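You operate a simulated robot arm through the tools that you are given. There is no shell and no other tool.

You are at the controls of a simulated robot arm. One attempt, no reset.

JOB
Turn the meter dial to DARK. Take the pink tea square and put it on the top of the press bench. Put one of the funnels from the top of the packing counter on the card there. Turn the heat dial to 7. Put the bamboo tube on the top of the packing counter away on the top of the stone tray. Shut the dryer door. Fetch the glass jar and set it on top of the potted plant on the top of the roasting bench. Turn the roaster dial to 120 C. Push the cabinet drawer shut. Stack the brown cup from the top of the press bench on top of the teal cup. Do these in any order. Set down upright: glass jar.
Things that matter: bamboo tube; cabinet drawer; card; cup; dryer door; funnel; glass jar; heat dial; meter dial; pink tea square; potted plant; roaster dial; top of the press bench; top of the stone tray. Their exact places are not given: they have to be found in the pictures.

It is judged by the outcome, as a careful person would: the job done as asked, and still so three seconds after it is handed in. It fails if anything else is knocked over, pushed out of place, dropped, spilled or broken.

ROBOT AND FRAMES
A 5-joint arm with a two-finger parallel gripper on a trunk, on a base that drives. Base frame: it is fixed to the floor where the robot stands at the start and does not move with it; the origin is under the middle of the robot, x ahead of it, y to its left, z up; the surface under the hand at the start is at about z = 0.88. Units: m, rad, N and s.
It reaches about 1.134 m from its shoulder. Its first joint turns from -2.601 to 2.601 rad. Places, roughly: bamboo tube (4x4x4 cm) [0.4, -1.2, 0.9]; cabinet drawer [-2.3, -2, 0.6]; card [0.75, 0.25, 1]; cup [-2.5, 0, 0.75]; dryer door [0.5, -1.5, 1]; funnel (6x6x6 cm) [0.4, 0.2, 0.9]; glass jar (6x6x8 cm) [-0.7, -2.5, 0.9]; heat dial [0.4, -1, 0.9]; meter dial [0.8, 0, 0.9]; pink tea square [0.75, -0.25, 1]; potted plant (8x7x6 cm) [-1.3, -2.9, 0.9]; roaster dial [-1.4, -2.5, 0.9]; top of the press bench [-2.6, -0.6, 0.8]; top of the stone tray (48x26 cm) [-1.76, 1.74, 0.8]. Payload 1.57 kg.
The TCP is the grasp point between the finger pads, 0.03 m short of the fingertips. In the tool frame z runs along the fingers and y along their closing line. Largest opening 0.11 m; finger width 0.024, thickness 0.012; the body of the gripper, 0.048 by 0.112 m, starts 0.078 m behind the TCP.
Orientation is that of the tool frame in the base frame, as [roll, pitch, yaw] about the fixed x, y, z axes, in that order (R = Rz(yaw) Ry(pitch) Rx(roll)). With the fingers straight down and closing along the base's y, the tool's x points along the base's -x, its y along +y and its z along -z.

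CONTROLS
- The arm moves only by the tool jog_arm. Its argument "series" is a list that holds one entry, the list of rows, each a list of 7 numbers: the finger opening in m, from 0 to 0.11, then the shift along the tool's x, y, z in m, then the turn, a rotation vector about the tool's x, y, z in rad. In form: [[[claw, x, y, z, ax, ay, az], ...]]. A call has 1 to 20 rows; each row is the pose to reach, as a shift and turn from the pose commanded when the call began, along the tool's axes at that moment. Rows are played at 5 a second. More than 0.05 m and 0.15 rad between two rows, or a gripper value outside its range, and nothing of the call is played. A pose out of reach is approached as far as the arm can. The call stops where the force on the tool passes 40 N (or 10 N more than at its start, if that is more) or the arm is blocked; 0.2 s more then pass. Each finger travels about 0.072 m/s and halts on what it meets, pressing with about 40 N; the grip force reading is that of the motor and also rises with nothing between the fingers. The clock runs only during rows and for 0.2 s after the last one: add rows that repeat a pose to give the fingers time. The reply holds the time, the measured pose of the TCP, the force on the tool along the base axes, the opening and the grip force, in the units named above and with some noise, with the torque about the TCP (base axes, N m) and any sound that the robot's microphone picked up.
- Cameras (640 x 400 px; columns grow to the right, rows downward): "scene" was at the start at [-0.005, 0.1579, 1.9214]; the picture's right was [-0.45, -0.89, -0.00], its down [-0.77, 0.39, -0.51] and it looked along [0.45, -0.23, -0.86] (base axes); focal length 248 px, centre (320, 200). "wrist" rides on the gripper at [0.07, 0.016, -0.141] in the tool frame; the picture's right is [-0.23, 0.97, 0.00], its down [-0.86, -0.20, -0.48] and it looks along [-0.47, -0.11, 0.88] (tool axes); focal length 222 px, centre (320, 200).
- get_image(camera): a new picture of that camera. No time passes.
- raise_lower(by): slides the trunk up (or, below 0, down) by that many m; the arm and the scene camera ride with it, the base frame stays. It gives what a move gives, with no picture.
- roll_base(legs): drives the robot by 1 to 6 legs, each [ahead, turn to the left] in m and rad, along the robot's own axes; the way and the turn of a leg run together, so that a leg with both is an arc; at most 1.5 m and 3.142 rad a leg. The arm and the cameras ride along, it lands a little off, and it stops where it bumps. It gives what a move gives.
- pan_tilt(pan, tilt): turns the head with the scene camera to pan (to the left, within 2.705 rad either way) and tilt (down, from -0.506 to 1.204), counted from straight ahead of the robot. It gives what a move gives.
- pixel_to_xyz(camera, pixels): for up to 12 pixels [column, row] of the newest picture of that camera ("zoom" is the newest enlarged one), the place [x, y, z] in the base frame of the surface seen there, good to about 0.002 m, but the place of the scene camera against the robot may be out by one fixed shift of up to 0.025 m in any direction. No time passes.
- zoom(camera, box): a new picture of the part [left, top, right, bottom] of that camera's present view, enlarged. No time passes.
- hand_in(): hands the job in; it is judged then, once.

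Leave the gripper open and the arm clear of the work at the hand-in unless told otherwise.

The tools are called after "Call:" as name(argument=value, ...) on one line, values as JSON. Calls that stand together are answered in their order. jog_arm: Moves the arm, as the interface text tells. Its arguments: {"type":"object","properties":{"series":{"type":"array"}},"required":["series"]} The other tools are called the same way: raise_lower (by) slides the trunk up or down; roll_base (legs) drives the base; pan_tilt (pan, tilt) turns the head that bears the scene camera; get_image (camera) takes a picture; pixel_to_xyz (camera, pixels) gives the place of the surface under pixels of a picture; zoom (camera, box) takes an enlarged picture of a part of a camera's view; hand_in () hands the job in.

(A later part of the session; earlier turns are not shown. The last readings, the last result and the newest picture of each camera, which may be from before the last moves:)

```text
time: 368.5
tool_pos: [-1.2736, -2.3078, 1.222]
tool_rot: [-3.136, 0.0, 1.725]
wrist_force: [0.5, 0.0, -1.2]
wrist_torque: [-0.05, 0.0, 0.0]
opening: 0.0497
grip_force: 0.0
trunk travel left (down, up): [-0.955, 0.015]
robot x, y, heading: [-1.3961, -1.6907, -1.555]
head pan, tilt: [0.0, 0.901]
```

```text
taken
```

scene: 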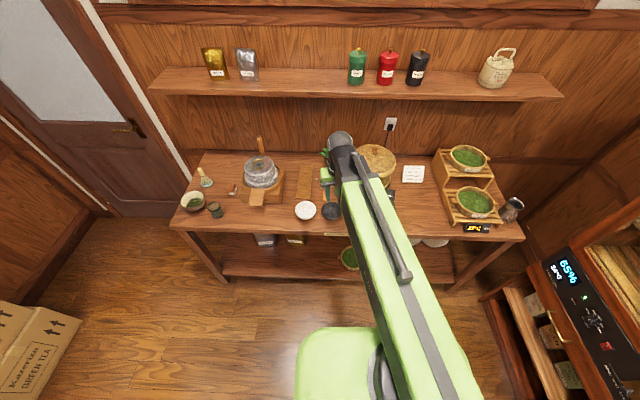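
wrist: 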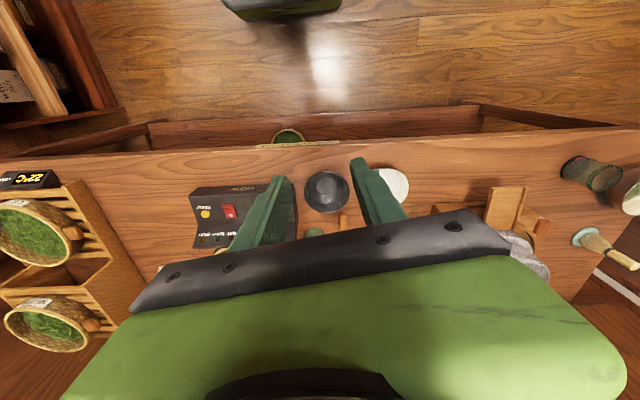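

Move over the roaster dial and lower for a close view.

Call:
jog_arm(series=[[[0.05, -0.0283, -0.0314, 0, 0, 0, 0], [0.05, -0.0566, -0.0628, 0, 0, 0, 0], [0.05, -0.0849, -0.0943, 0, 0, 0, 0], [0.05, -0.1132, -0.1257, 0, 0, 0, 0], [0.05, -0.1415, -0.1571, 0, 0, 0, 0], [0.05, -0.1415, -0.1571, 0, 0, 0, 0]]])

Call:
raise_lower(by=-0.17)

Call:
get_image(camera="wrist")

Call:
zoom(camera="wrist", box=[270, 90, 390, 190])

```text
time: 369.9
tool_pos: [-1.4075, -2.4704, 1.2221]
tool_rot: [-3.137, 0.001, 1.726]
wrist_force: [-0.3, 0.7, -0.6]
wrist_torque: [-0.02, 0.03, -0.02]
opening: 0.05
grip_force: 0.0
out of reach, approached as far as the arm can: row 4
trunk travel left (down, up): [-0.955, 0.015]
robot x, y, heading: [-1.3951, -1.6944, -1.554]
head pan, tilt: [0.0, 0.901]
```

```text
time: 371.8
tool_pos: [-1.4072, -2.4721, 1.0504]
tool_rot: [-3.139, 0.001, 1.724]
wrist_force: [0.5, -0.9, 1.1]
wrist_torque: [-0.01, -0.02, -0.02]
opening: 0.0502
grip_force: 0.1
trunk travel left (down, up): [-0.785, 0.185]
robot x, y, heading: [-1.3959, -1.6933, -1.552]
head pan, tilt: [0.0, 0.901]
```

```text
taken
```

wrist: 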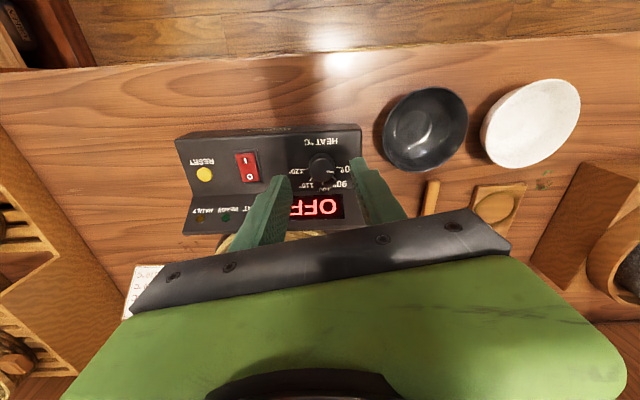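

```text
4.00 times, centred on (330, 140) of wrist
```

zoom: 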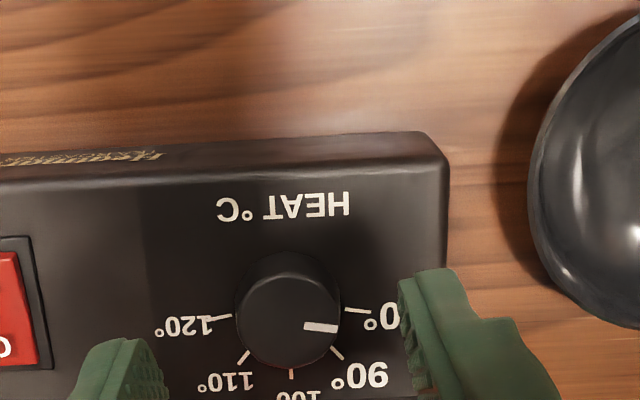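

Call:
pixel_to_xyz(camera="zoom", pixels=[[308, 326], [335, 328], [358, 310], [338, 353], [291, 373], [243, 357], [217, 318], [290, 305], [245, 305], [335, 300], [290, 262], [290, 350]])

```text
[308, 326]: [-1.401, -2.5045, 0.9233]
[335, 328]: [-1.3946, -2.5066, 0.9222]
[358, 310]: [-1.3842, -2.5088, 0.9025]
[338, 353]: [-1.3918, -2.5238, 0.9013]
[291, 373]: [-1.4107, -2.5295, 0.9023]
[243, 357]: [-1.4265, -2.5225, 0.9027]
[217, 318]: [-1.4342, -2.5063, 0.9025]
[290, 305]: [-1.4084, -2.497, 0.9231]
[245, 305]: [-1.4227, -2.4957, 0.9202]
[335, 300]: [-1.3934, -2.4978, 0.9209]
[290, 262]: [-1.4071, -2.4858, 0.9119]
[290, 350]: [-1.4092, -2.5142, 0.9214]
```

Centre ≈ (-1.409,-2.506), knob top 0.922, pointer at 80 (≈-5°), 120 at ≈-179°. I check where the raised display begins behind the knob.

Call:
pixel_to_xyz(camera="wrist", pixels=[[335, 193], [335, 198], [335, 205], [335, 215], [310, 195], [300, 190]])

```text
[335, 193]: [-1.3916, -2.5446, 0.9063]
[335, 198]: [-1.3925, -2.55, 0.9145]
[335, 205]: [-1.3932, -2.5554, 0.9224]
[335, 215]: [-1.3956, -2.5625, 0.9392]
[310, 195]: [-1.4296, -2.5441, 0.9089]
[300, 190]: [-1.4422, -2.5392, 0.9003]
```

Move above the knob, opening 0.042, and lower to TCP z≈0.94.

Call:
jog_arm(series=[[[0.042, -0.0166, -0.0035, 0, 0, 0, 0], [0.042, -0.0332, -0.007, 0, 0, 0, 0], [0.042, -0.0332, -0.007, 0, 0, 0, 0]]])

Call:
raise_lower(by=-0.08)

Call:
zoom(camera="wrist", box=[240, 110, 400, 230])

Call:
pixel_to_xyz(camera="zoom", pixels=[[320, 200], [320, 215], [290, 210], [350, 210], [320, 240]])

```text
time: 372.6
tool_pos: [-1.4087, -2.5059, 1.0516]
tool_rot: [-3.138, -0.001, 1.724]
wrist_force: [-0.3, -0.7, -0.1]
wrist_torque: [-0.01, -0.03, -0.01]
opening: 0.0419
grip_force: 0.0
trunk travel left (down, up): [-0.785, 0.185]
robot x, y, heading: [-1.3974, -1.6923, -1.553]
head pan, tilt: [0.0, 0.901]
```

```text
time: 373.8
tool_pos: [-1.4093, -2.5061, 0.971]
tool_rot: [-3.138, -0.001, 1.728]
wrist_force: [-0.4, 0.9, 0.8]
wrist_torque: [0.02, -0.02, 0.03]
opening: 0.0419
grip_force: 0.0
trunk travel left (down, up): [-0.705, 0.265]
robot x, y, heading: [-1.3967, -1.6955, -1.554]
head pan, tilt: [0.0, 0.901]
```

```text
3.33 times, centred on (320, 170) of wrist
```

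zoom: 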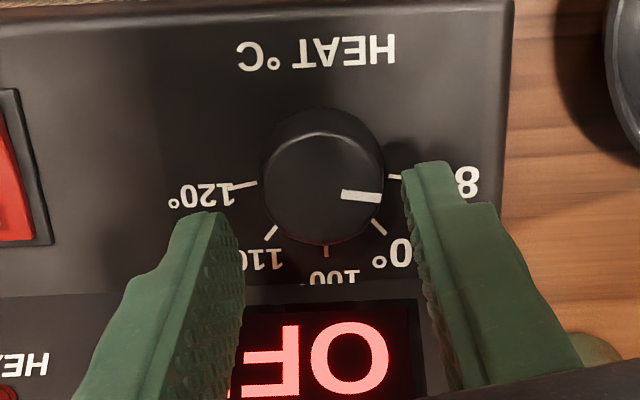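

```text
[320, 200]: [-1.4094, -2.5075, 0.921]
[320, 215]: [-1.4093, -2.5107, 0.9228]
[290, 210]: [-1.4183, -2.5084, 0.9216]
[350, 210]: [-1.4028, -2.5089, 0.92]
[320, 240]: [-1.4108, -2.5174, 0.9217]
```

Centred. Lower 0.032, grip, and turn +1.5 rad.

Call:
raise_lower(by=-0.032)

Call:
jog_arm(series=[[[0.01, 0, 0, 0, 0, 0, 0], [0.01, 0, 0, 0, 0, 0, 0], [0.01, 0, 0, 0, 0, 0, 0]]])

Call:
jog_arm(series=[[[0.01, 0, 0, 0, 0, 0, 0.13], [0.01, 0, 0, 0, 0, 0, 0.26], [0.01, 0, 0, 0, 0, 0, 0.39], [0.01, 0, 0, 0, 0, 0, 0.52], [0.01, 0, 0, 0, 0, 0, 0.65], [0.01, 0, 0, 0, 0, 0, 0.78], [0.01, 0, 0, 0, 0, 0, 0.91], [0.01, 0, 0, 0, 0, 0, 1.04], [0.01, 0, 0, 0, 0, 0, 1.17], [0.01, 0, 0, 0, 0, 0, 1.3], [0.01, 0, 0, 0, 0, 0, 1.43], [0.01, 0, 0, 0, 0, 0, 1.5]]])

Call:
jog_arm(series=[[[0.042, 0, 0, 0, 0, 0, 0], [0.042, 0, 0, 0, 0, 0, 0]]])

Call:
zoom(camera="wrist", box=[240, 110, 400, 230])

```text
time: 374.6
tool_pos: [-1.4093, -2.5048, 0.9395]
tool_rot: [-3.139, -0.001, 1.725]
wrist_force: [0.6, 0.3, -0.1]
wrist_torque: [0.02, 0.0, 0.01]
opening: 0.042
grip_force: 0.0
trunk travel left (down, up): [-0.673, 0.297]
robot x, y, heading: [-1.393, -1.694, -1.552]
head pan, tilt: [0.0, 0.901]
```

```text
time: 375.4
tool_pos: [-1.4082, -2.5052, 0.9394]
tool_rot: [-3.138, 0.001, 1.727]
wrist_force: [5.6, 0.8, 0.4]
wrist_torque: [0.13, -0.25, -0.04]
opening: 0.0344
grip_force: 41.7
trunk travel left (down, up): [-0.673, 0.297]
robot x, y, heading: [-1.3947, -1.693, -1.555]
head pan, tilt: [0.0, 0.901]
```

```text
time: 378.0
tool_pos: [-1.4106, -2.5046, 0.9386]
tool_rot: [-3.139, 0.004, 0.224]
wrist_force: [1.2, 14.2, -11.5]
wrist_torque: [0.53, 0.14, 0.04]
opening: 0.0342
grip_force: 41.8
trunk travel left (down, up): [-0.673, 0.297]
robot x, y, heading: [-1.3976, -1.6926, -1.548]
head pan, tilt: [0.0, 0.901]
```

```text
time: 378.6
tool_pos: [-1.4086, -2.5053, 0.9401]
tool_rot: [3.14, 0.006, 0.225]
wrist_force: [0.0, 0.2, 0.3]
wrist_torque: [0.03, 0.0, -0.03]
opening: 0.0418
grip_force: 0.1
trunk travel left (down, up): [-0.673, 0.297]
robot x, y, heading: [-1.3968, -1.6944, -1.55]
head pan, tilt: [0.0, 0.901]
```

```text
3.33 times, centred on (320, 170) of wrist
```

zoom: 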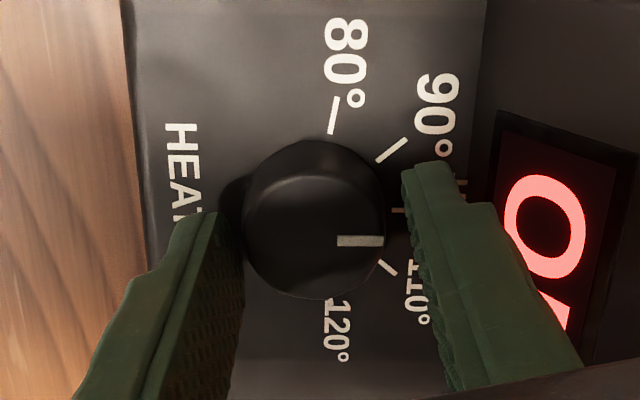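

Call:
pixel_to_xyz(camera="zoom", pixels=[[342, 241], [381, 240], [332, 118], [391, 150], [398, 210], [388, 268]])

```text
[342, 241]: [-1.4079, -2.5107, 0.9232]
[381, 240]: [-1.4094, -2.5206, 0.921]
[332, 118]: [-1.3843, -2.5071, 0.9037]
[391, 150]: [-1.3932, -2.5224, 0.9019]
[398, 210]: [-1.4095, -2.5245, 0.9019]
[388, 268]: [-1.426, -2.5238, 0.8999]
```

Pointer now ≈-98° (at 100). Remaining ≈81° = 1.41 rad. Spin back, regrip, turn 1.41.

Call:
jog_arm(series=[[[0.042, 0, 0, 0, 0, 0, -0.13], [0.042, 0, 0, 0, 0, 0, -0.26], [0.042, 0, 0, 0, 0, 0, -0.39], [0.042, 0, 0, 0, 0, 0, -0.52], [0.042, 0, 0, 0, 0, 0, -0.65], [0.042, 0, 0, 0, 0, 0, -0.78], [0.042, 0, 0, 0, 0, 0, -0.91], [0.042, 0, 0, 0, 0, 0, -1.04], [0.042, 0, 0, 0, 0, 0, -1.17], [0.042, 0, 0, 0, 0, 0, -1.3], [0.042, 0, 0, 0, 0, 0, -1.41], [0.042, 0, 0, 0, 0, 0, -1.41], [0.01, 0, 0, 0, 0, 0, -1.41], [0.01, 0, 0, 0, 0, 0, -1.41], [0.01, 0, 0, 0, 0, 0, -1.41]]])

Call:
jog_arm(series=[[[0.01, 0, 0, 0, 0, 0, 0.13], [0.01, 0, 0, 0, 0, 0, 0.26], [0.01, 0, 0, 0, 0, 0, 0.39], [0.01, 0, 0, 0, 0, 0, 0.52], [0.01, 0, 0, 0, 0, 0, 0.65], [0.01, 0, 0, 0, 0, 0, 0.78], [0.01, 0, 0, 0, 0, 0, 0.91], [0.01, 0, 0, 0, 0, 0, 1.04], [0.01, 0, 0, 0, 0, 0, 1.17], [0.01, 0, 0, 0, 0, 0, 1.3], [0.01, 0, 0, 0, 0, 0, 1.41], [0.01, 0, 0, 0, 0, 0, 1.41]]])

Call:
jog_arm(series=[[[0.042, 0, 0, 0, 0, 0, 0], [0.042, 0, 0, 0, 0, 0, 0]]])

Call:
zoom(camera="wrist", box=[240, 110, 400, 230])

```text
time: 381.8
tool_pos: [-1.407, -2.5043, 0.9399]
tool_rot: [-3.137, 0.001, 1.634]
wrist_force: [4.7, 0.1, -0.7]
wrist_torque: [0.11, -0.14, -0.01]
opening: 0.0345
grip_force: 42.3
trunk travel left (down, up): [-0.673, 0.297]
robot x, y, heading: [-1.3979, -1.6965, -1.55]
head pan, tilt: [0.0, 0.901]
```

```text
time: 384.4
tool_pos: [-1.4089, -2.5049, 0.9392]
tool_rot: [-3.14, 0.004, 0.224]
wrist_force: [-5.5, 12.1, -8.1]
wrist_torque: [0.33, 0.34, 0.29]
opening: 0.0345
grip_force: 41.8
trunk travel left (down, up): [-0.673, 0.297]
robot x, y, heading: [-1.3978, -1.6905, -1.554]
head pan, tilt: [0.0, 0.901]
```

```text
time: 385.0
tool_pos: [-1.4088, -2.5061, 0.9393]
tool_rot: [3.141, 0.003, 0.226]
wrist_force: [0.7, -0.2, 0.5]
wrist_torque: [0.0, 0.02, -0.03]
opening: 0.0422
grip_force: 0.1
trunk travel left (down, up): [-0.673, 0.297]
robot x, y, heading: [-1.3979, -1.6899, -1.55]
head pan, tilt: [0.0, 0.901]
```

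```text
3.33 times, centred on (320, 170) of wrist
```

zoom: 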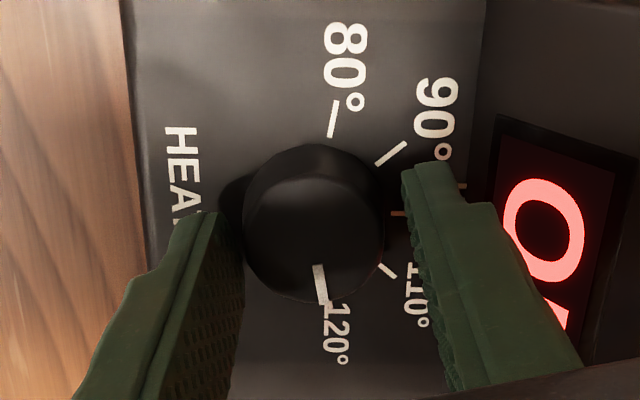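

Pointer toward 120 now; rise and verify.

Call:
raise_lower(by=0.08)

Call:
get_image(camera="wrist")

Call:
zoom(camera="wrist", box=[260, 100, 380, 190])

```text
time: 386.1
tool_pos: [-1.4094, -2.5068, 1.02]
tool_rot: [3.14, 0.003, 0.226]
wrist_force: [0.6, 0.8, -0.1]
wrist_torque: [-0.02, -0.02, -0.01]
opening: 0.042
grip_force: 0.1
trunk travel left (down, up): [-0.753, 0.217]
robot x, y, heading: [-1.3982, -1.6951, -1.556]
head pan, tilt: [0.0, 0.901]
```

```text
taken
```

wrist: 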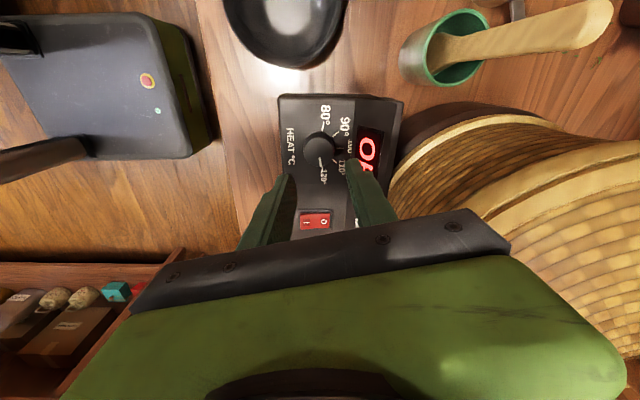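

```text
4.44 times, centred on (320, 145) of wrist
```

zoom: 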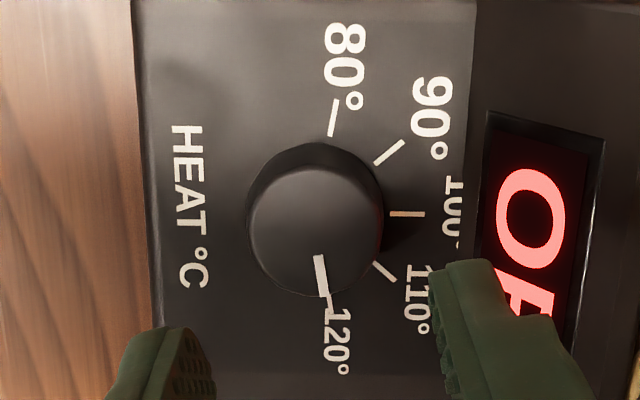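

The pointer stands on 120. Now the jar: raise, retract the hand to (-1.25,-2.28), spin the wrist back, then drive 0.28 m nearer.

Call:
raise_lower(by=0.2)

Call:
jog_arm(series=[[[0.06, 0.0207, -0.0185, 0, 0, 0, -0.14], [0.08, 0.0414, -0.0371, 0, 0, 0, -0.28], [0.1, 0.062, -0.0556, 0, 0, 0, -0.42], [0.1, 0.0827, -0.0742, 0, 0, 0, -0.56], [0.1, 0.1034, -0.0927, 0, 0, 0, -0.7], [0.1, 0.1241, -0.1112, 0, 0, 0, -0.84], [0.1, 0.1448, -0.1298, 0, 0, 0, -0.98], [0.1, 0.1654, -0.1483, 0, 0, 0, -1.12], [0.1, 0.1861, -0.1669, 0, 0, 0, -1.26], [0.1, 0.2068, -0.1854, 0, 0, 0, -1.4], [0.1, 0.2068, -0.1854, 0, 0, 0, -1.4]]])

Call:
roll_base(legs=[[0.28, 0]])

Call:
pan_tilt(pan=0.5, tilt=0.9)

Call:
get_image(camera="scene")

```text
time: 388.3
tool_pos: [-1.4087, -2.5054, 1.2196]
tool_rot: [-3.14, 0.004, 0.226]
wrist_force: [0.8, 0.0, 0.3]
wrist_torque: [0.02, 0.0, 0.02]
opening: 0.042
grip_force: 0.0
trunk travel left (down, up): [-0.953, 0.017]
robot x, y, heading: [-1.3924, -1.6916, -1.551]
head pan, tilt: [0.0, 0.901]
```

```text
time: 390.7
tool_pos: [-1.2469, -2.2782, 1.2187]
tool_rot: [-3.139, 0.0, 1.628]
wrist_force: [0.6, -0.4, -0.4]
wrist_torque: [0.01, -0.02, 0.01]
opening: 0.1003
grip_force: 0.0
out of reach, approached as far as the arm can: row 9
trunk travel left (down, up): [-0.953, 0.017]
robot x, y, heading: [-1.3923, -1.694, -1.55]
head pan, tilt: [0.0, 0.901]
```

```text
time: 392.6
tool_pos: [-1.249, -2.5563, 1.2186]
tool_rot: [-3.137, -0.001, 1.616]
wrist_force: [-1.1, -0.5, -0.1]
wrist_torque: [0.0, 0.0, -0.01]
opening: 0.0996
grip_force: 0.1
trunk travel left (down, up): [-0.953, 0.017]
robot x, y, heading: [-1.3929, -1.9696, -1.566]
head pan, tilt: [0.0, 0.901]
```

```text
time: 393.6
tool_pos: [-1.2482, -2.5561, 1.2198]
tool_rot: [-3.139, 0.0, 1.618]
wrist_force: [-0.2, 0.4, 0.3]
wrist_torque: [0.01, 0.03, -0.01]
opening: 0.1001
grip_force: 0.1
trunk travel left (down, up): [-0.953, 0.017]
robot x, y, heading: [-1.3905, -1.9723, -1.564]
head pan, tilt: [0.499, 0.901]
```

```text
taken
```

scene: 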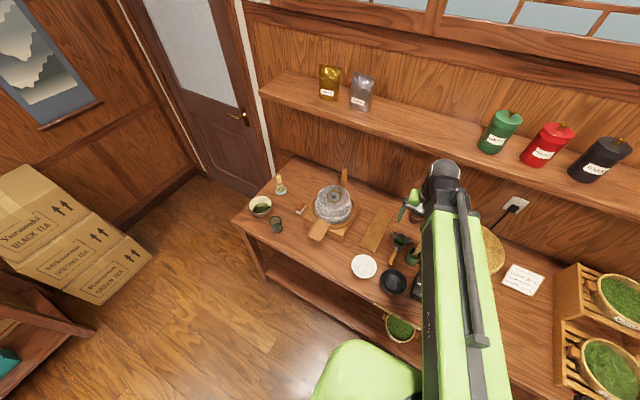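

Call:
pixel_to_xyz(camera="scene", pixels=[[420, 140], [300, 105], [420, 118], [345, 172], [335, 195], [277, 218], [276, 228], [264, 205], [407, 198], [412, 215], [280, 180], [395, 240]])

Call:
zoom(camera="scene", box=[240, 170, 320, 250])

```text
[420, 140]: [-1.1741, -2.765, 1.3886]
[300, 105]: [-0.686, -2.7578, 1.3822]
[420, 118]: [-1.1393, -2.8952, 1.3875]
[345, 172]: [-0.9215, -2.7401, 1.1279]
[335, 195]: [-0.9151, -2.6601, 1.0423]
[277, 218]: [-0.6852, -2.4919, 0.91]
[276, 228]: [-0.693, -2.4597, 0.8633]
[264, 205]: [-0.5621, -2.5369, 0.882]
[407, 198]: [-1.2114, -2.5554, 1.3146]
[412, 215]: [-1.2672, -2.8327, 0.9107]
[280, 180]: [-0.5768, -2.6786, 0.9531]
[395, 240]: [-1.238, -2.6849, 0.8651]
```

```text
5.00 times, centred on (280, 210) of scene
```

zoom: 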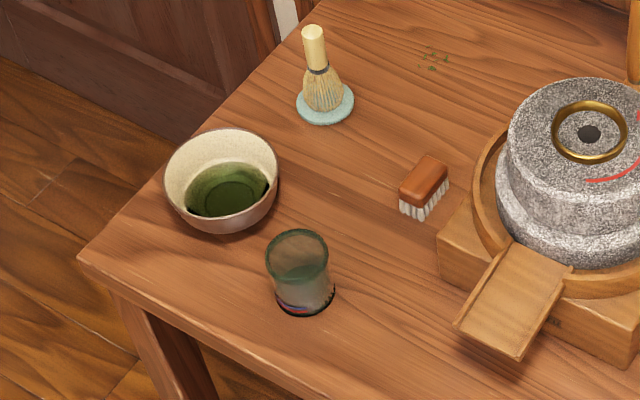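

Shelf bottom ≈1.35, front at y≈-2.77 (plant lies beneath it). Jar ≈ (-0.675,-2.468). Swing the hand toward the jar at travel height, turning the wrist so the fingers close along y.

Call:
jog_arm(series=[[[0.1, 0.0076, 0.0444, 0, 0, 0, 0.135], [0.1, 0.0152, 0.0888, 0, 0, 0, 0.27], [0.1, 0.0228, 0.1332, 0, 0, 0, 0.405], [0.1, 0.0303, 0.1776, 0, 0, 0, 0.54], [0.1, 0.0379, 0.222, 0, 0, 0, 0.675], [0.1, 0.0455, 0.2665, 0, 0, 0, 0.81], [0.1, 0.0531, 0.3109, 0, 0, 0, 0.945], [0.1, 0.0607, 0.3553, 0, 0, 0, 1.08], [0.1, 0.0683, 0.3997, 0, 0, 0, 1.215], [0.1, 0.0758, 0.4441, 0, 0, 0, 1.35], [0.1, 0.0834, 0.4885, 0, 0, 0, 1.485], [0.1, 0.091, 0.5329, 0, 0, 0, 1.62], [0.1, 0.091, 0.5329, 0, 0, 0, 1.62]]])

Call:
raise_lower(by=-0.12)

Call:
get_image(camera="wrist")

```text
time: 396.4
tool_pos: [-0.7221, -2.4403, 1.2193]
tool_rot: [-3.141, 0.004, -0.005]
wrist_force: [-0.1, -0.5, 0.0]
wrist_torque: [0.01, -0.04, -0.02]
opening: 0.1
grip_force: 0.0
trunk travel left (down, up): [-0.953, 0.017]
robot x, y, heading: [-1.3956, -1.9693, -1.564]
head pan, tilt: [0.499, 0.901]
```

```text
time: 397.9
tool_pos: [-0.721, -2.4398, 1.0997]
tool_rot: [3.141, 0.005, -0.003]
wrist_force: [0.3, -1.1, -0.8]
wrist_torque: [0.03, -0.04, -0.01]
opening: 0.0999
grip_force: 0.1
trunk travel left (down, up): [-0.833, 0.137]
robot x, y, heading: [-1.3932, -1.9728, -1.566]
head pan, tilt: [0.499, 0.901]
```

```text
taken
```

wrist: 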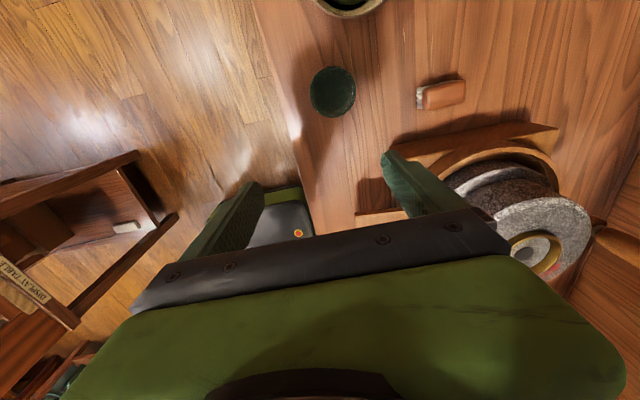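

Jar at (332,92). Measure.

Call:
zoom(camera="wrist", box=[290, 50, 380, 130])

Call:
pixel_to_xyz(camera="wrist", pixels=[[311, 92], [354, 92], [332, 68], [332, 115], [332, 92], [325, 117], [340, 68]])

```text
5.00 times, centred on (335, 90) of wrist
```

zoom: 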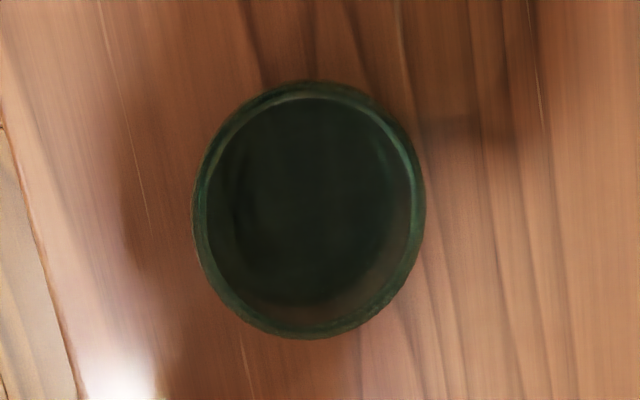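

```text
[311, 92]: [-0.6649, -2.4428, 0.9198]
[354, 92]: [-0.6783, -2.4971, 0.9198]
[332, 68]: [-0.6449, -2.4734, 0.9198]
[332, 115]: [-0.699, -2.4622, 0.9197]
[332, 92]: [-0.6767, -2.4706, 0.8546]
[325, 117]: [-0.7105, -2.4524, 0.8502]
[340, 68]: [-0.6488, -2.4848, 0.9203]
```

Jar centre (-0.672,-2.469), rim 0.92. Centre over it and lower to TCP ≈0.91.

Call:
jog_arm(series=[[[0.1, 0.0246, 0.0144, 0, 0, 0, 0], [0.1, 0.0491, 0.0288, 0, 0, 0, 0], [0.1, 0.0491, 0.0288, 0, 0, 0, 0]]])

Call:
raise_lower(by=-0.1)

Call:
get_image(camera="wrist")

```text
time: 398.7
tool_pos: [-0.6722, -2.4712, 1.0996]
tool_rot: [3.14, 0.004, -0.003]
wrist_force: [-0.1, 0.0, -0.7]
wrist_torque: [-0.03, -0.01, 0.01]
opening: 0.1
grip_force: 0.2
trunk travel left (down, up): [-0.833, 0.137]
robot x, y, heading: [-1.3894, -1.9684, -1.568]
head pan, tilt: [0.499, 0.901]
```

```text
time: 400.0
tool_pos: [-0.6719, -2.4707, 0.9987]
tool_rot: [3.142, 0.002, -0.003]
wrist_force: [0.0, -0.1, -0.2]
wrist_torque: [0.01, 0.0, 0.01]
opening: 0.1002
grip_force: 0.0
trunk travel left (down, up): [-0.733, 0.237]
robot x, y, heading: [-1.3888, -1.969, -1.567]
head pan, tilt: [0.499, 0.901]
```

```text
taken
```

wrist: 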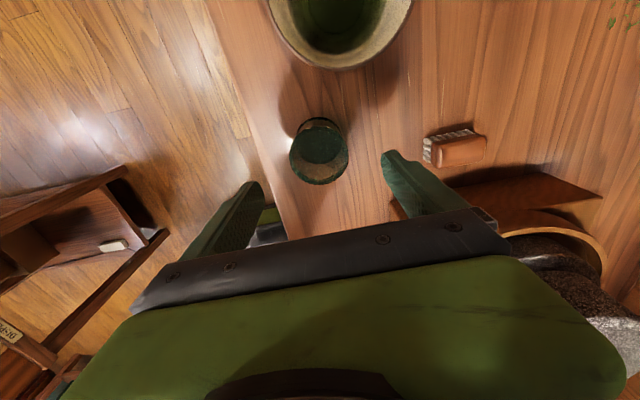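

Call:
raise_lower(by=-0.088)

Call:
get_image(camera="wrist")

Call:
jog_arm(series=[[[0.08, 0, 0, 0, 0, 0, 0], [0.065, 0, 0, 0, 0, 0, 0], [0.055, 0, 0, 0, 0, 0, 0], [0.045, 0, 0, 0, 0, 0, 0], [0.045, 0, 0, 0, 0, 0, 0]]])

Call:
raise_lower(by=0.06)

Call:
get_image(camera="wrist")

```text
time: 401.2
tool_pos: [-0.6734, -2.47, 0.9108]
tool_rot: [3.142, 0.004, -0.003]
wrist_force: [-0.6, 0.4, -0.3]
wrist_torque: [-0.01, 0.0, 0.0]
opening: 0.1001
grip_force: 0.0
trunk travel left (down, up): [-0.645, 0.325]
robot x, y, heading: [-1.3917, -1.9701, -1.564]
head pan, tilt: [0.499, 0.901]
```

```text
taken
```

wrist: 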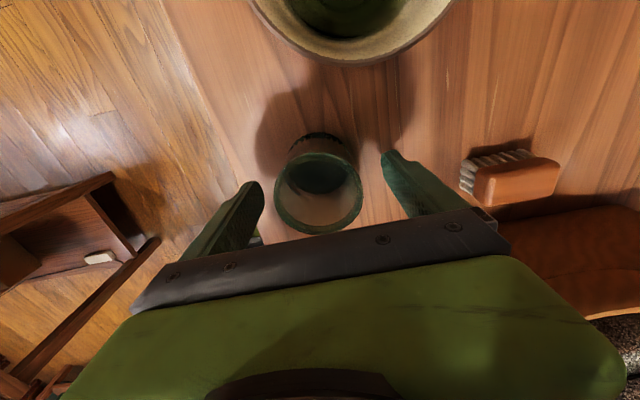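

```text
time: 402.4
tool_pos: [-0.6728, -2.4702, 0.9115]
tool_rot: [-3.141, 0.005, -0.003]
wrist_force: [-0.4, 0.6, 0.5]
wrist_torque: [0.11, 0.03, -0.01]
opening: 0.0585
grip_force: 40.6
trunk travel left (down, up): [-0.645, 0.325]
robot x, y, heading: [-1.3921, -1.9672, -1.566]
head pan, tilt: [0.499, 0.901]
```

```text
time: 403.4
tool_pos: [-0.6723, -2.471, 0.9709]
tool_rot: [3.14, 0.005, -0.003]
wrist_force: [0.1, -0.2, -1.1]
wrist_torque: [0.0, 0.0, 0.01]
opening: 0.0582
grip_force: 40.4
trunk travel left (down, up): [-0.705, 0.265]
robot x, y, heading: [-1.3935, -1.9708, -1.564]
head pan, tilt: [0.499, 0.901]
```

```text
taken
```

wrist: 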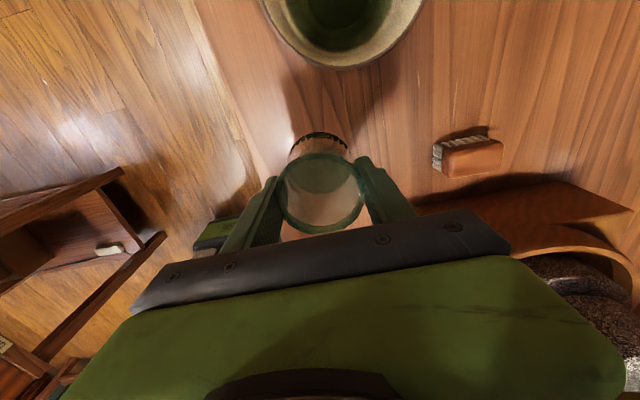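

Jar held. Raise to travel height and carry toward (-1.20,-2.50).

Call:
raise_lower(by=0.25)

Call:
jog_arm(series=[[[0.045, -0.044, 0.0025, 0, 0, 0, 0], [0.045, -0.088, 0.005, 0, 0, 0, 0], [0.045, -0.132, 0.0075, 0, 0, 0, 0], [0.045, -0.176, 0.01, 0, 0, 0, 0], [0.045, -0.22, 0.0125, 0, 0, 0, 0], [0.045, -0.264, 0.015, 0, 0, 0, 0], [0.045, -0.308, 0.0175, 0, 0, 0, 0], [0.045, -0.352, 0.02, 0, 0, 0, 0], [0.045, -0.396, 0.0225, 0, 0, 0, 0], [0.045, -0.44, 0.025, 0, 0, 0, 0], [0.045, -0.484, 0.0275, 0, 0, 0, 0], [0.045, -0.528, 0.03, 0, 0, 0, 0], [0.045, -0.528, 0.03, 0, 0, 0, 0]]])

Call:
get_image(camera="wrist")

Call:
pan_tilt(pan=0.25, tilt=0.9)

Call:
get_image(camera="scene")

```text
time: 406.0
tool_pos: [-0.6741, -2.4694, 1.2219]
tool_rot: [3.141, 0.005, -0.001]
wrist_force: [0.4, -0.9, -1.3]
wrist_torque: [0.04, 0.0, -0.01]
opening: 0.0583
grip_force: 40.0
trunk travel left (down, up): [-0.955, 0.015]
robot x, y, heading: [-1.3925, -1.9675, -1.568]
head pan, tilt: [0.499, 0.901]
```

```text
time: 408.8
tool_pos: [-1.1986, -2.5051, 1.2215]
tool_rot: [-3.139, 0.005, -0.004]
wrist_force: [0.2, -0.1, -2.3]
wrist_torque: [-0.06, 0.0, -0.01]
opening: 0.0583
grip_force: 40.1
out of reach, approached as far as the arm can: row 9, 12, 13
trunk travel left (down, up): [-0.955, 0.015]
robot x, y, heading: [-1.3887, -1.9701, -1.567]
head pan, tilt: [0.499, 0.901]
```

```text
taken
```

wrist: 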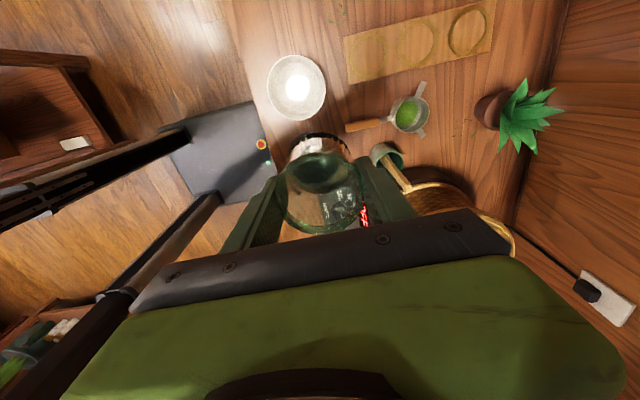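

```text
time: 409.6
tool_pos: [-1.1989, -2.5065, 1.2211]
tool_rot: [-3.141, 0.005, -0.003]
wrist_force: [0.1, 0.8, -0.8]
wrist_torque: [0.0, 0.01, -0.02]
opening: 0.0585
grip_force: 39.9
trunk travel left (down, up): [-0.955, 0.015]
robot x, y, heading: [-1.3912, -1.9705, -1.562]
head pan, tilt: [0.25, 0.901]
```

```text
taken
```

scene: 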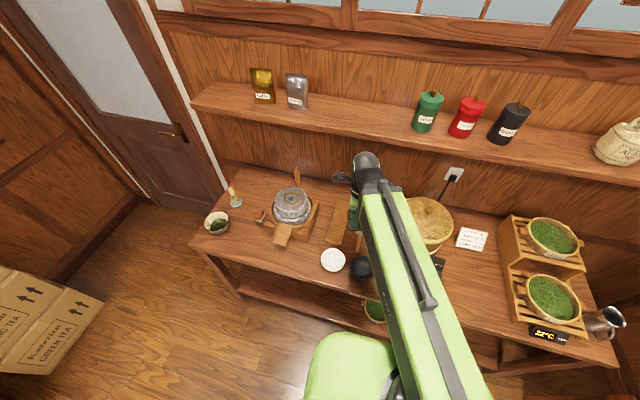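

The plant is visible at (515,115) in the wrist picture. Measure it and the nearby tools.

Call:
zoom(camera="wrist", box=[370, 60, 570, 210])

Call:
pixel_to_xyz(camera="wrist", pixels=[[482, 112], [478, 105], [490, 128], [495, 95], [523, 116], [522, 82], [548, 105], [533, 150], [505, 138], [385, 165], [410, 112], [430, 190]])

```text
2.67 times, centred on (470, 135) of wrist
```

zoom: 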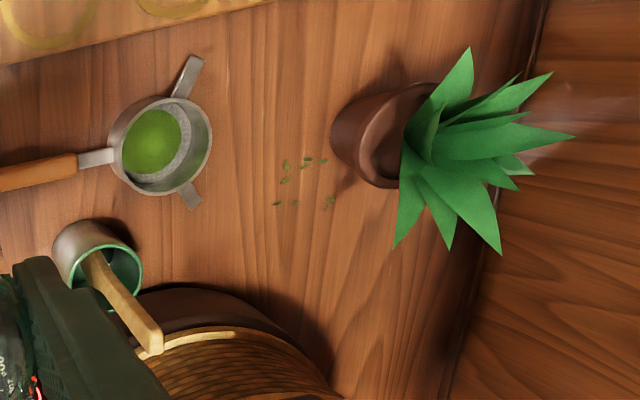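

```text
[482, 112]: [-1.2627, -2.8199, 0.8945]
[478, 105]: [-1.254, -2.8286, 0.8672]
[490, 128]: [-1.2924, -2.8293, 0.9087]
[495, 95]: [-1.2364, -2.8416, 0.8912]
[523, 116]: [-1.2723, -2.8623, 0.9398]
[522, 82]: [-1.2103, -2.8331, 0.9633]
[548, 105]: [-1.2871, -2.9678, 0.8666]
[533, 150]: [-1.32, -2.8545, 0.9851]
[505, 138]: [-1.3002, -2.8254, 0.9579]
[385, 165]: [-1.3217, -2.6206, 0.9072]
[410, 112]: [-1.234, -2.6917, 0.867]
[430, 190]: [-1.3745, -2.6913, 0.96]
```

I need the shelf's underside height: zoom on its front edge.

Call:
zoom(camera="scene", box=[300, 90, 400, 170])

Call:
pixel_to_xyz(camera="zoom", pixels=[[100, 100], [100, 115], [100, 125], [100, 135], [100, 145], [200, 130], [200, 145], [200, 155], [200, 165], [200, 180]])

```text
5.00 times, centred on (350, 130) of scene
```

zoom: 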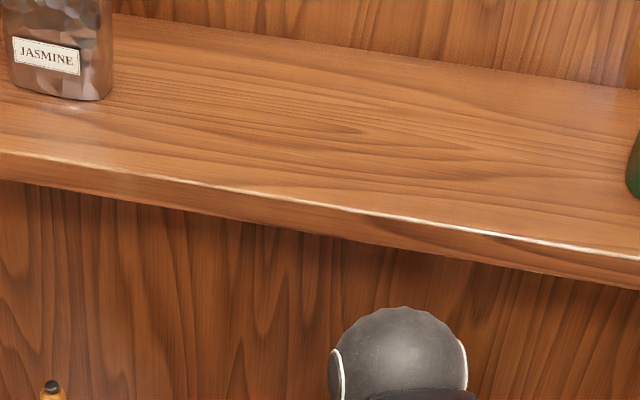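

```text
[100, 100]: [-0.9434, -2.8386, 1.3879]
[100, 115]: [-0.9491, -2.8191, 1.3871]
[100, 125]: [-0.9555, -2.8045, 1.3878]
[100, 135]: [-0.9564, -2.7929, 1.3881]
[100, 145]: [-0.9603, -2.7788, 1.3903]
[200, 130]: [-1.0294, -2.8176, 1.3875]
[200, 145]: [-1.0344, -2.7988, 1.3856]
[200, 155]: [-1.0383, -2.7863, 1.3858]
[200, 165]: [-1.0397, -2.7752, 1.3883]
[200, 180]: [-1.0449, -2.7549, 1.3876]
```

Call:
pixel_to_xyz(camera="zoom", pixels=[[200, 190], [200, 198], [200, 204], [200, 208], [200, 213], [400, 225], [400, 240], [398, 312], [398, 335]])

```text
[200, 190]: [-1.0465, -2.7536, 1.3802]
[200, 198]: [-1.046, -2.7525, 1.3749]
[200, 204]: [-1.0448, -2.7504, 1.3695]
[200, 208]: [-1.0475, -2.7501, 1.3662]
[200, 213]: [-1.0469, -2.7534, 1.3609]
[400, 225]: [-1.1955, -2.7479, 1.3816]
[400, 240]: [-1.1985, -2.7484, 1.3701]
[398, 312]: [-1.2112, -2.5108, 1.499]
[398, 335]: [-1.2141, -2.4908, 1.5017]
```

Shelf underside ≈1.352. With TCP at 1.05 the knuckle top is ≈1.324 and the jar bottom ≈0.989 – above the leaf tips (0.98). Lower, then go in toward the plant, stopping short.

Call:
raise_lower(by=-0.17)

Call:
jog_arm(series=[[[0.045, -0.0075, 0.04, 0, 0, 0, 0], [0.045, -0.015, 0.08, 0, 0, 0, 0], [0.045, -0.0225, 0.12, 0, 0, 0, 0], [0.045, -0.03, 0.16, 0, 0, 0, 0], [0.045, -0.037, 0.2, 0, 0, 0, 0], [0.045, -0.044, 0.24, 0, 0, 0, 0], [0.045, -0.044, 0.24, 0, 0, 0, 0]]])

Call:
get_image(camera="wrist")

Call:
get_image(camera="scene")

```text
time: 411.5
tool_pos: [-1.1986, -2.506, 1.0508]
tool_rot: [-3.14, 0.006, -0.004]
wrist_force: [0.4, -0.4, -1.7]
wrist_torque: [0.0, -0.01, 0.01]
opening: 0.0582
grip_force: 40.5
trunk travel left (down, up): [-0.785, 0.185]
robot x, y, heading: [-1.3921, -1.9731, -1.568]
head pan, tilt: [0.25, 0.901]
```

```text
time: 413.1
tool_pos: [-1.2456, -2.7466, 1.052]
tool_rot: [-3.139, 0.004, -0.004]
wrist_force: [-0.3, 0.9, -1.2]
wrist_torque: [0.01, 0.01, 0.02]
opening: 0.0581
grip_force: 40.8
out of reach, approached as far as the arm can: row 4, 6
trunk travel left (down, up): [-0.785, 0.185]
robot x, y, heading: [-1.3911, -1.9696, -1.565]
head pan, tilt: [0.25, 0.901]
```

```text
taken
```

wrist: 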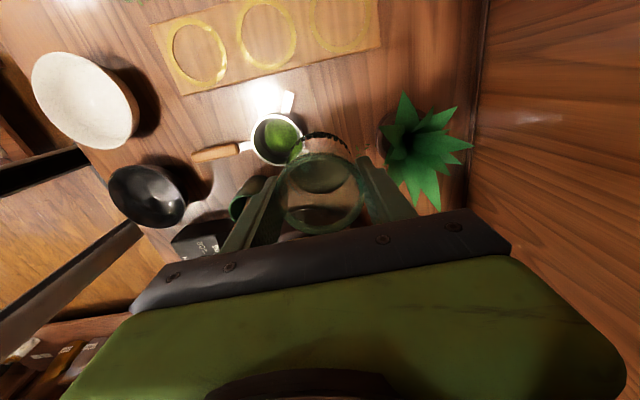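

```text
taken
```

scene: 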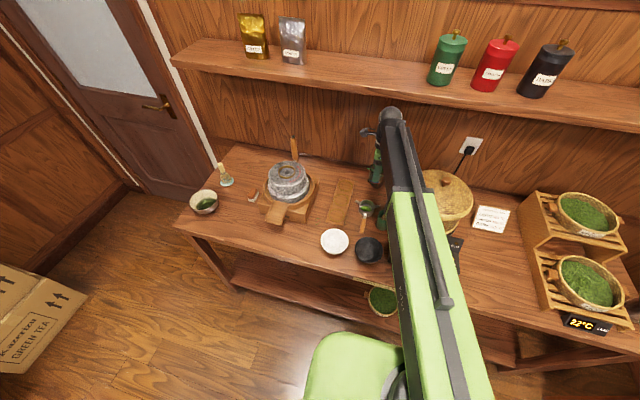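

Clear top view of the plant. Zoom and measure pot and leaf positions.

Call:
zoom(camera="wrist", box=[360, 80, 490, 220])

Call:
pixel_to_xyz(camera="zoom", pixels=[[170, 110], [180, 160], [190, 130], [250, 200], [270, 170], [230, 190], [230, 40], [360, 110], [395, 190], [315, 330], [180, 240], [210, 260]])

```text
2.86 times, centred on (425, 150) of wrist
```

zoom: 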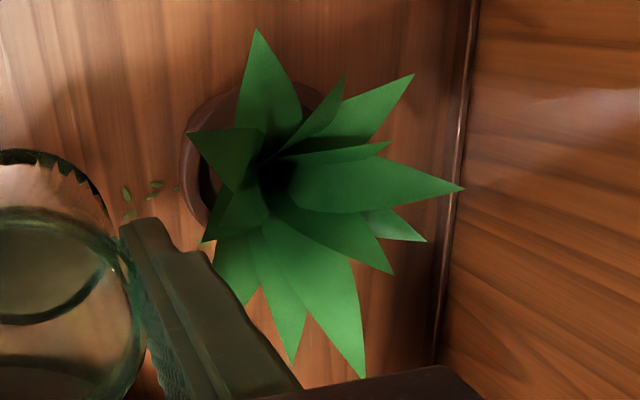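

```text
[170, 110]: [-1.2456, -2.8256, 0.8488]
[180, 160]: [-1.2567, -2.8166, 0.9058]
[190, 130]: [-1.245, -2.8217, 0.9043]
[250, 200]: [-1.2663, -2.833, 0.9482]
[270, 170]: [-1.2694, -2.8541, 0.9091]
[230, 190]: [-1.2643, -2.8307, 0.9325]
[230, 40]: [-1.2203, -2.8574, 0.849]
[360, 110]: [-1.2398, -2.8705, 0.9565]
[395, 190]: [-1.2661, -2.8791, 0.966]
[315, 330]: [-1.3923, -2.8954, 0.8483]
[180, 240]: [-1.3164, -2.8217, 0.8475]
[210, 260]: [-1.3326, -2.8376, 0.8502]
```

The rosette centre is ≈ (-1.269,-2.855), pot rim ≈0.906, leaf tips up to ≈0.985. To keep the fingers clear of the leaves I'll regrip the jar nearer its rim; look for a free patch of bench.

Call:
pixel_to_xyz(camera="wrist", pixels=[[350, 85], [380, 75], [410, 60], [340, 100], [378, 45], [300, 95], [430, 80], [320, 70], [290, 118], [450, 60]])

Call:
zoom(camera="wrist", box=[240, 0, 480, 160])

```text
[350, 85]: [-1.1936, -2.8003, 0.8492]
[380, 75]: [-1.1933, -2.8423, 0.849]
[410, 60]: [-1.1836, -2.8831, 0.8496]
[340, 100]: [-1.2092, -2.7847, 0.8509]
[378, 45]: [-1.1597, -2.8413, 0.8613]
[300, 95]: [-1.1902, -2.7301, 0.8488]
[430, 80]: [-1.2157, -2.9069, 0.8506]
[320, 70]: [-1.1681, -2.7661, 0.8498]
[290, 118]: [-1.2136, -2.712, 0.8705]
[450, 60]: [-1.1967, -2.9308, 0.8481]
```

```text
2.50 times, centred on (360, 80) of wrist
```

zoom: 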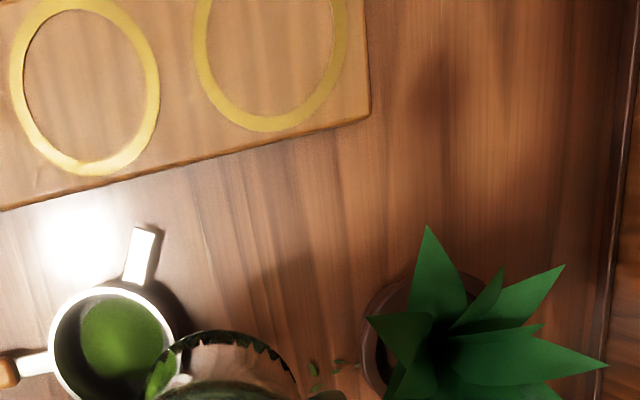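

Free patch around (-1.207,-2.78). Move there and set the jar down.

Call:
jog_arm(series=[[[0.045, 0.0193, 0.0167, 0, 0, 0, 0], [0.045, 0.0386, 0.0334, 0, 0, 0, 0], [0.045, 0.0386, 0.0334, 0, 0, 0, 0]]])

Call:
raise_lower(by=-0.1)

Call:
get_image(camera="wrist")

```text
time: 413.9
tool_pos: [-1.2059, -2.7821, 1.0523]
tool_rot: [-3.14, 0.004, -0.005]
wrist_force: [0.7, -0.7, -0.9]
wrist_torque: [-0.03, -0.03, -0.02]
opening: 0.0582
grip_force: 39.8
trunk travel left (down, up): [-0.785, 0.185]
robot x, y, heading: [-1.3946, -1.9674, -1.563]
head pan, tilt: [0.25, 0.901]
```

```text
time: 415.2
tool_pos: [-1.2046, -2.7811, 0.9519]
tool_rot: [-3.139, 0.006, -0.004]
wrist_force: [0.2, 0.4, -0.9]
wrist_torque: [-0.01, 0.04, 0.01]
opening: 0.0584
grip_force: 39.4
trunk travel left (down, up): [-0.685, 0.285]
robot x, y, heading: [-1.3946, -1.9672, -1.567]
head pan, tilt: [0.25, 0.901]
```

```text
taken
```

wrist: 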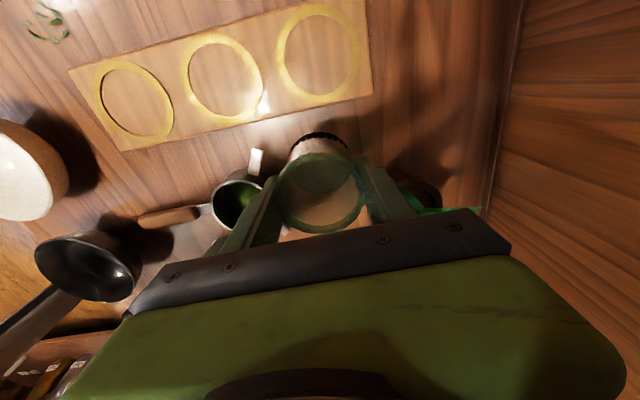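

Call:
jog_arm(series=[[[0.045, -0.004, 0, 0, 0, 0, 0], [0.045, -0.004, 0, 0, 0, 0, 0]]])

Call:
raise_lower(by=-0.037)

Call:
raise_lower(by=-0.003)

```text
time: 415.8
tool_pos: [-1.2093, -2.7808, 0.952]
tool_rot: [-3.138, 0.005, -0.003]
wrist_force: [0.7, 0.2, -1.5]
wrist_torque: [-0.01, 0.02, -0.02]
opening: 0.0584
grip_force: 40.3
trunk travel left (down, up): [-0.685, 0.285]
robot x, y, heading: [-1.3927, -1.9685, -1.563]
head pan, tilt: [0.25, 0.901]
```

```text
time: 416.6
tool_pos: [-1.208, -2.7811, 0.9153]
tool_rot: [-3.14, 0.005, -0.005]
wrist_force: [0.2, 0.8, -1.7]
wrist_torque: [-0.05, -0.03, -0.01]
opening: 0.0585
grip_force: 39.8
trunk travel left (down, up): [-0.648, 0.322]
robot x, y, heading: [-1.3925, -1.9695, -1.561]
head pan, tilt: [0.25, 0.901]
```

```text
time: 417.2
tool_pos: [-1.209, -2.781, 0.9111]
tool_rot: [-3.141, 0.006, -0.003]
wrist_force: [0.5, 0.2, 2.3]
wrist_torque: [-0.05, -0.09, 0.0]
opening: 0.0584
grip_force: 39.6
trunk travel left (down, up): [-0.645, 0.325]
robot x, y, heading: [-1.3905, -1.9698, -1.559]
head pan, tilt: [0.25, 0.901]
```

Touching (2.3 N). Open to 0.075, rise 0.02, and regrip near the rim.

Call:
jog_arm(series=[[[0.065, 0, 0, 0, 0, 0, 0], [0.075, 0, 0, 0, 0, 0, 0], [0.075, 0, 0, 0, 0, 0, 0]]])

Call:
raise_lower(by=0.02)

Call:
jog_arm(series=[[[0.065, 0, 0, 0, 0, 0, 0], [0.055, 0, 0, 0, 0, 0, 0], [0.045, 0, 0, 0, 0, 0, 0], [0.045, 0, 0, 0, 0, 0, 0]]])

Call:
raise_lower(by=0.13)

Call:
get_image(camera="wrist")

```text
time: 418.0
tool_pos: [-1.209, -2.7807, 0.9108]
tool_rot: [-3.139, 0.005, -0.004]
wrist_force: [1.1, -0.1, -0.9]
wrist_torque: [-0.06, 0.04, -0.04]
opening: 0.0749
grip_force: 0.0
trunk travel left (down, up): [-0.645, 0.325]
robot x, y, heading: [-1.3923, -1.9711, -1.565]
head pan, tilt: [0.25, 0.901]
```

```text
time: 418.6
tool_pos: [-1.2086, -2.7815, 0.9318]
tool_rot: [3.141, 0.006, -0.003]
wrist_force: [-0.4, -0.4, 0.5]
wrist_torque: [-0.01, -0.01, -0.02]
opening: 0.0748
grip_force: 0.3
trunk travel left (down, up): [-0.665, 0.305]
robot x, y, heading: [-1.3926, -1.9707, -1.561]
head pan, tilt: [0.25, 0.901]
```

```text
time: 419.6
tool_pos: [-1.2083, -2.7807, 0.9314]
tool_rot: [-3.141, 0.005, -0.003]
wrist_force: [-0.4, -0.3, -0.1]
wrist_torque: [-0.07, -0.01, -0.01]
opening: 0.0581
grip_force: 40.2
trunk travel left (down, up): [-0.665, 0.305]
robot x, y, heading: [-1.3916, -1.9726, -1.561]
head pan, tilt: [0.25, 0.901]
```

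```text
time: 421.2
tool_pos: [-1.2068, -2.7817, 1.0611]
tool_rot: [-3.14, 0.005, -0.004]
wrist_force: [0.4, -0.6, -0.8]
wrist_torque: [-0.02, 0.01, 0.0]
opening: 0.0579
grip_force: 39.9
trunk travel left (down, up): [-0.795, 0.175]
robot x, y, heading: [-1.3893, -1.9689, -1.565]
head pan, tilt: [0.25, 0.901]
```

```text
taken
```

wrist: 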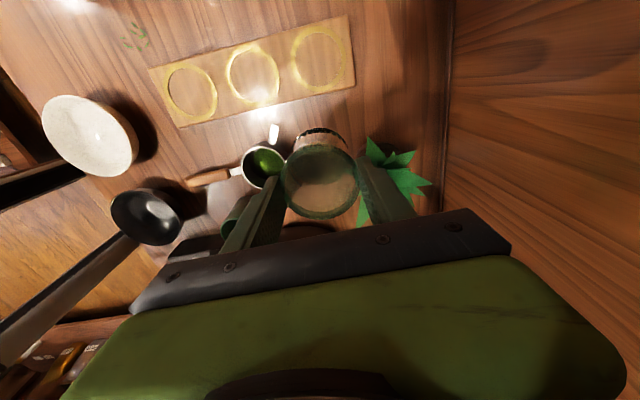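

Jar bottom is at ≈0.98. Raise 4 mm, then glide over the plant centre (-1.269,-2.855).

Call:
raise_lower(by=0.004)

Call:
jog_arm(series=[[[0.045, -0.0155, 0.0184, 0, 0, 0, 0], [0.045, -0.031, 0.0368, 0, 0, 0, 0], [0.045, -0.0465, 0.0551, 0, 0, 0, 0], [0.045, -0.062, 0.0735, 0, 0, 0, 0], [0.045, -0.062, 0.0735, 0, 0, 0, 0]]])

Call:
get_image(camera="wrist")

Call:
zoom(camera="wrist", box=[240, 100, 400, 230])

```text
time: 421.8
tool_pos: [-1.2081, -2.7803, 1.0653]
tool_rot: [-3.14, 0.005, -0.004]
wrist_force: [-0.1, -0.3, -1.3]
wrist_torque: [0.0, 0.02, 0.0]
opening: 0.0579
grip_force: 39.8
trunk travel left (down, up): [-0.799, 0.171]
robot x, y, heading: [-1.3939, -1.9732, -1.564]
head pan, tilt: [0.25, 0.901]
```

```text
time: 422.9
tool_pos: [-1.2713, -2.857, 1.0656]
tool_rot: [-3.14, 0.005, -0.004]
wrist_force: [0.7, -0.4, -1.9]
wrist_torque: [-0.03, 0.01, -0.02]
opening: 0.0582
grip_force: 39.9
trunk travel left (down, up): [-0.799, 0.171]
robot x, y, heading: [-1.3919, -1.9698, -1.56]
head pan, tilt: [0.25, 0.901]
```

```text
taken
```

wrist: 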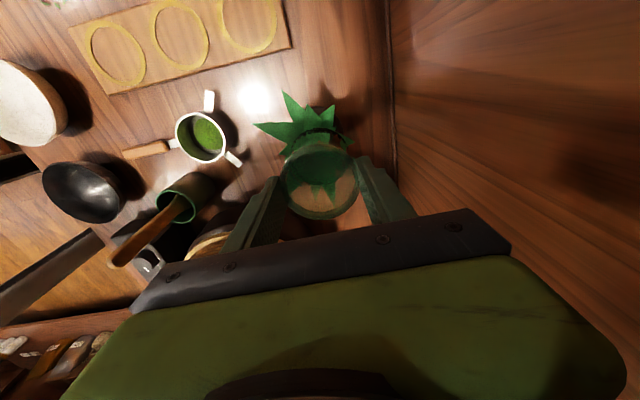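

```text
3.08 times, centred on (320, 165) of wrist
```

zoom: 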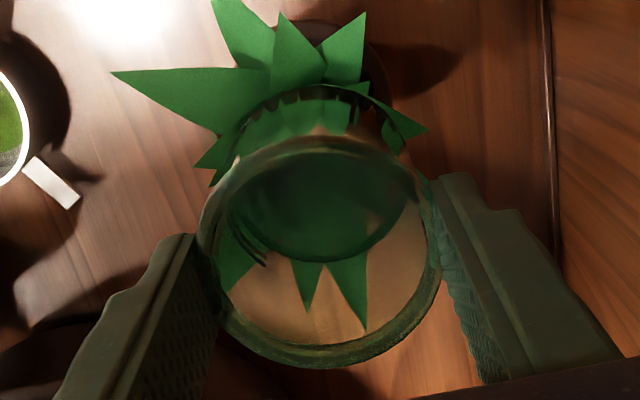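

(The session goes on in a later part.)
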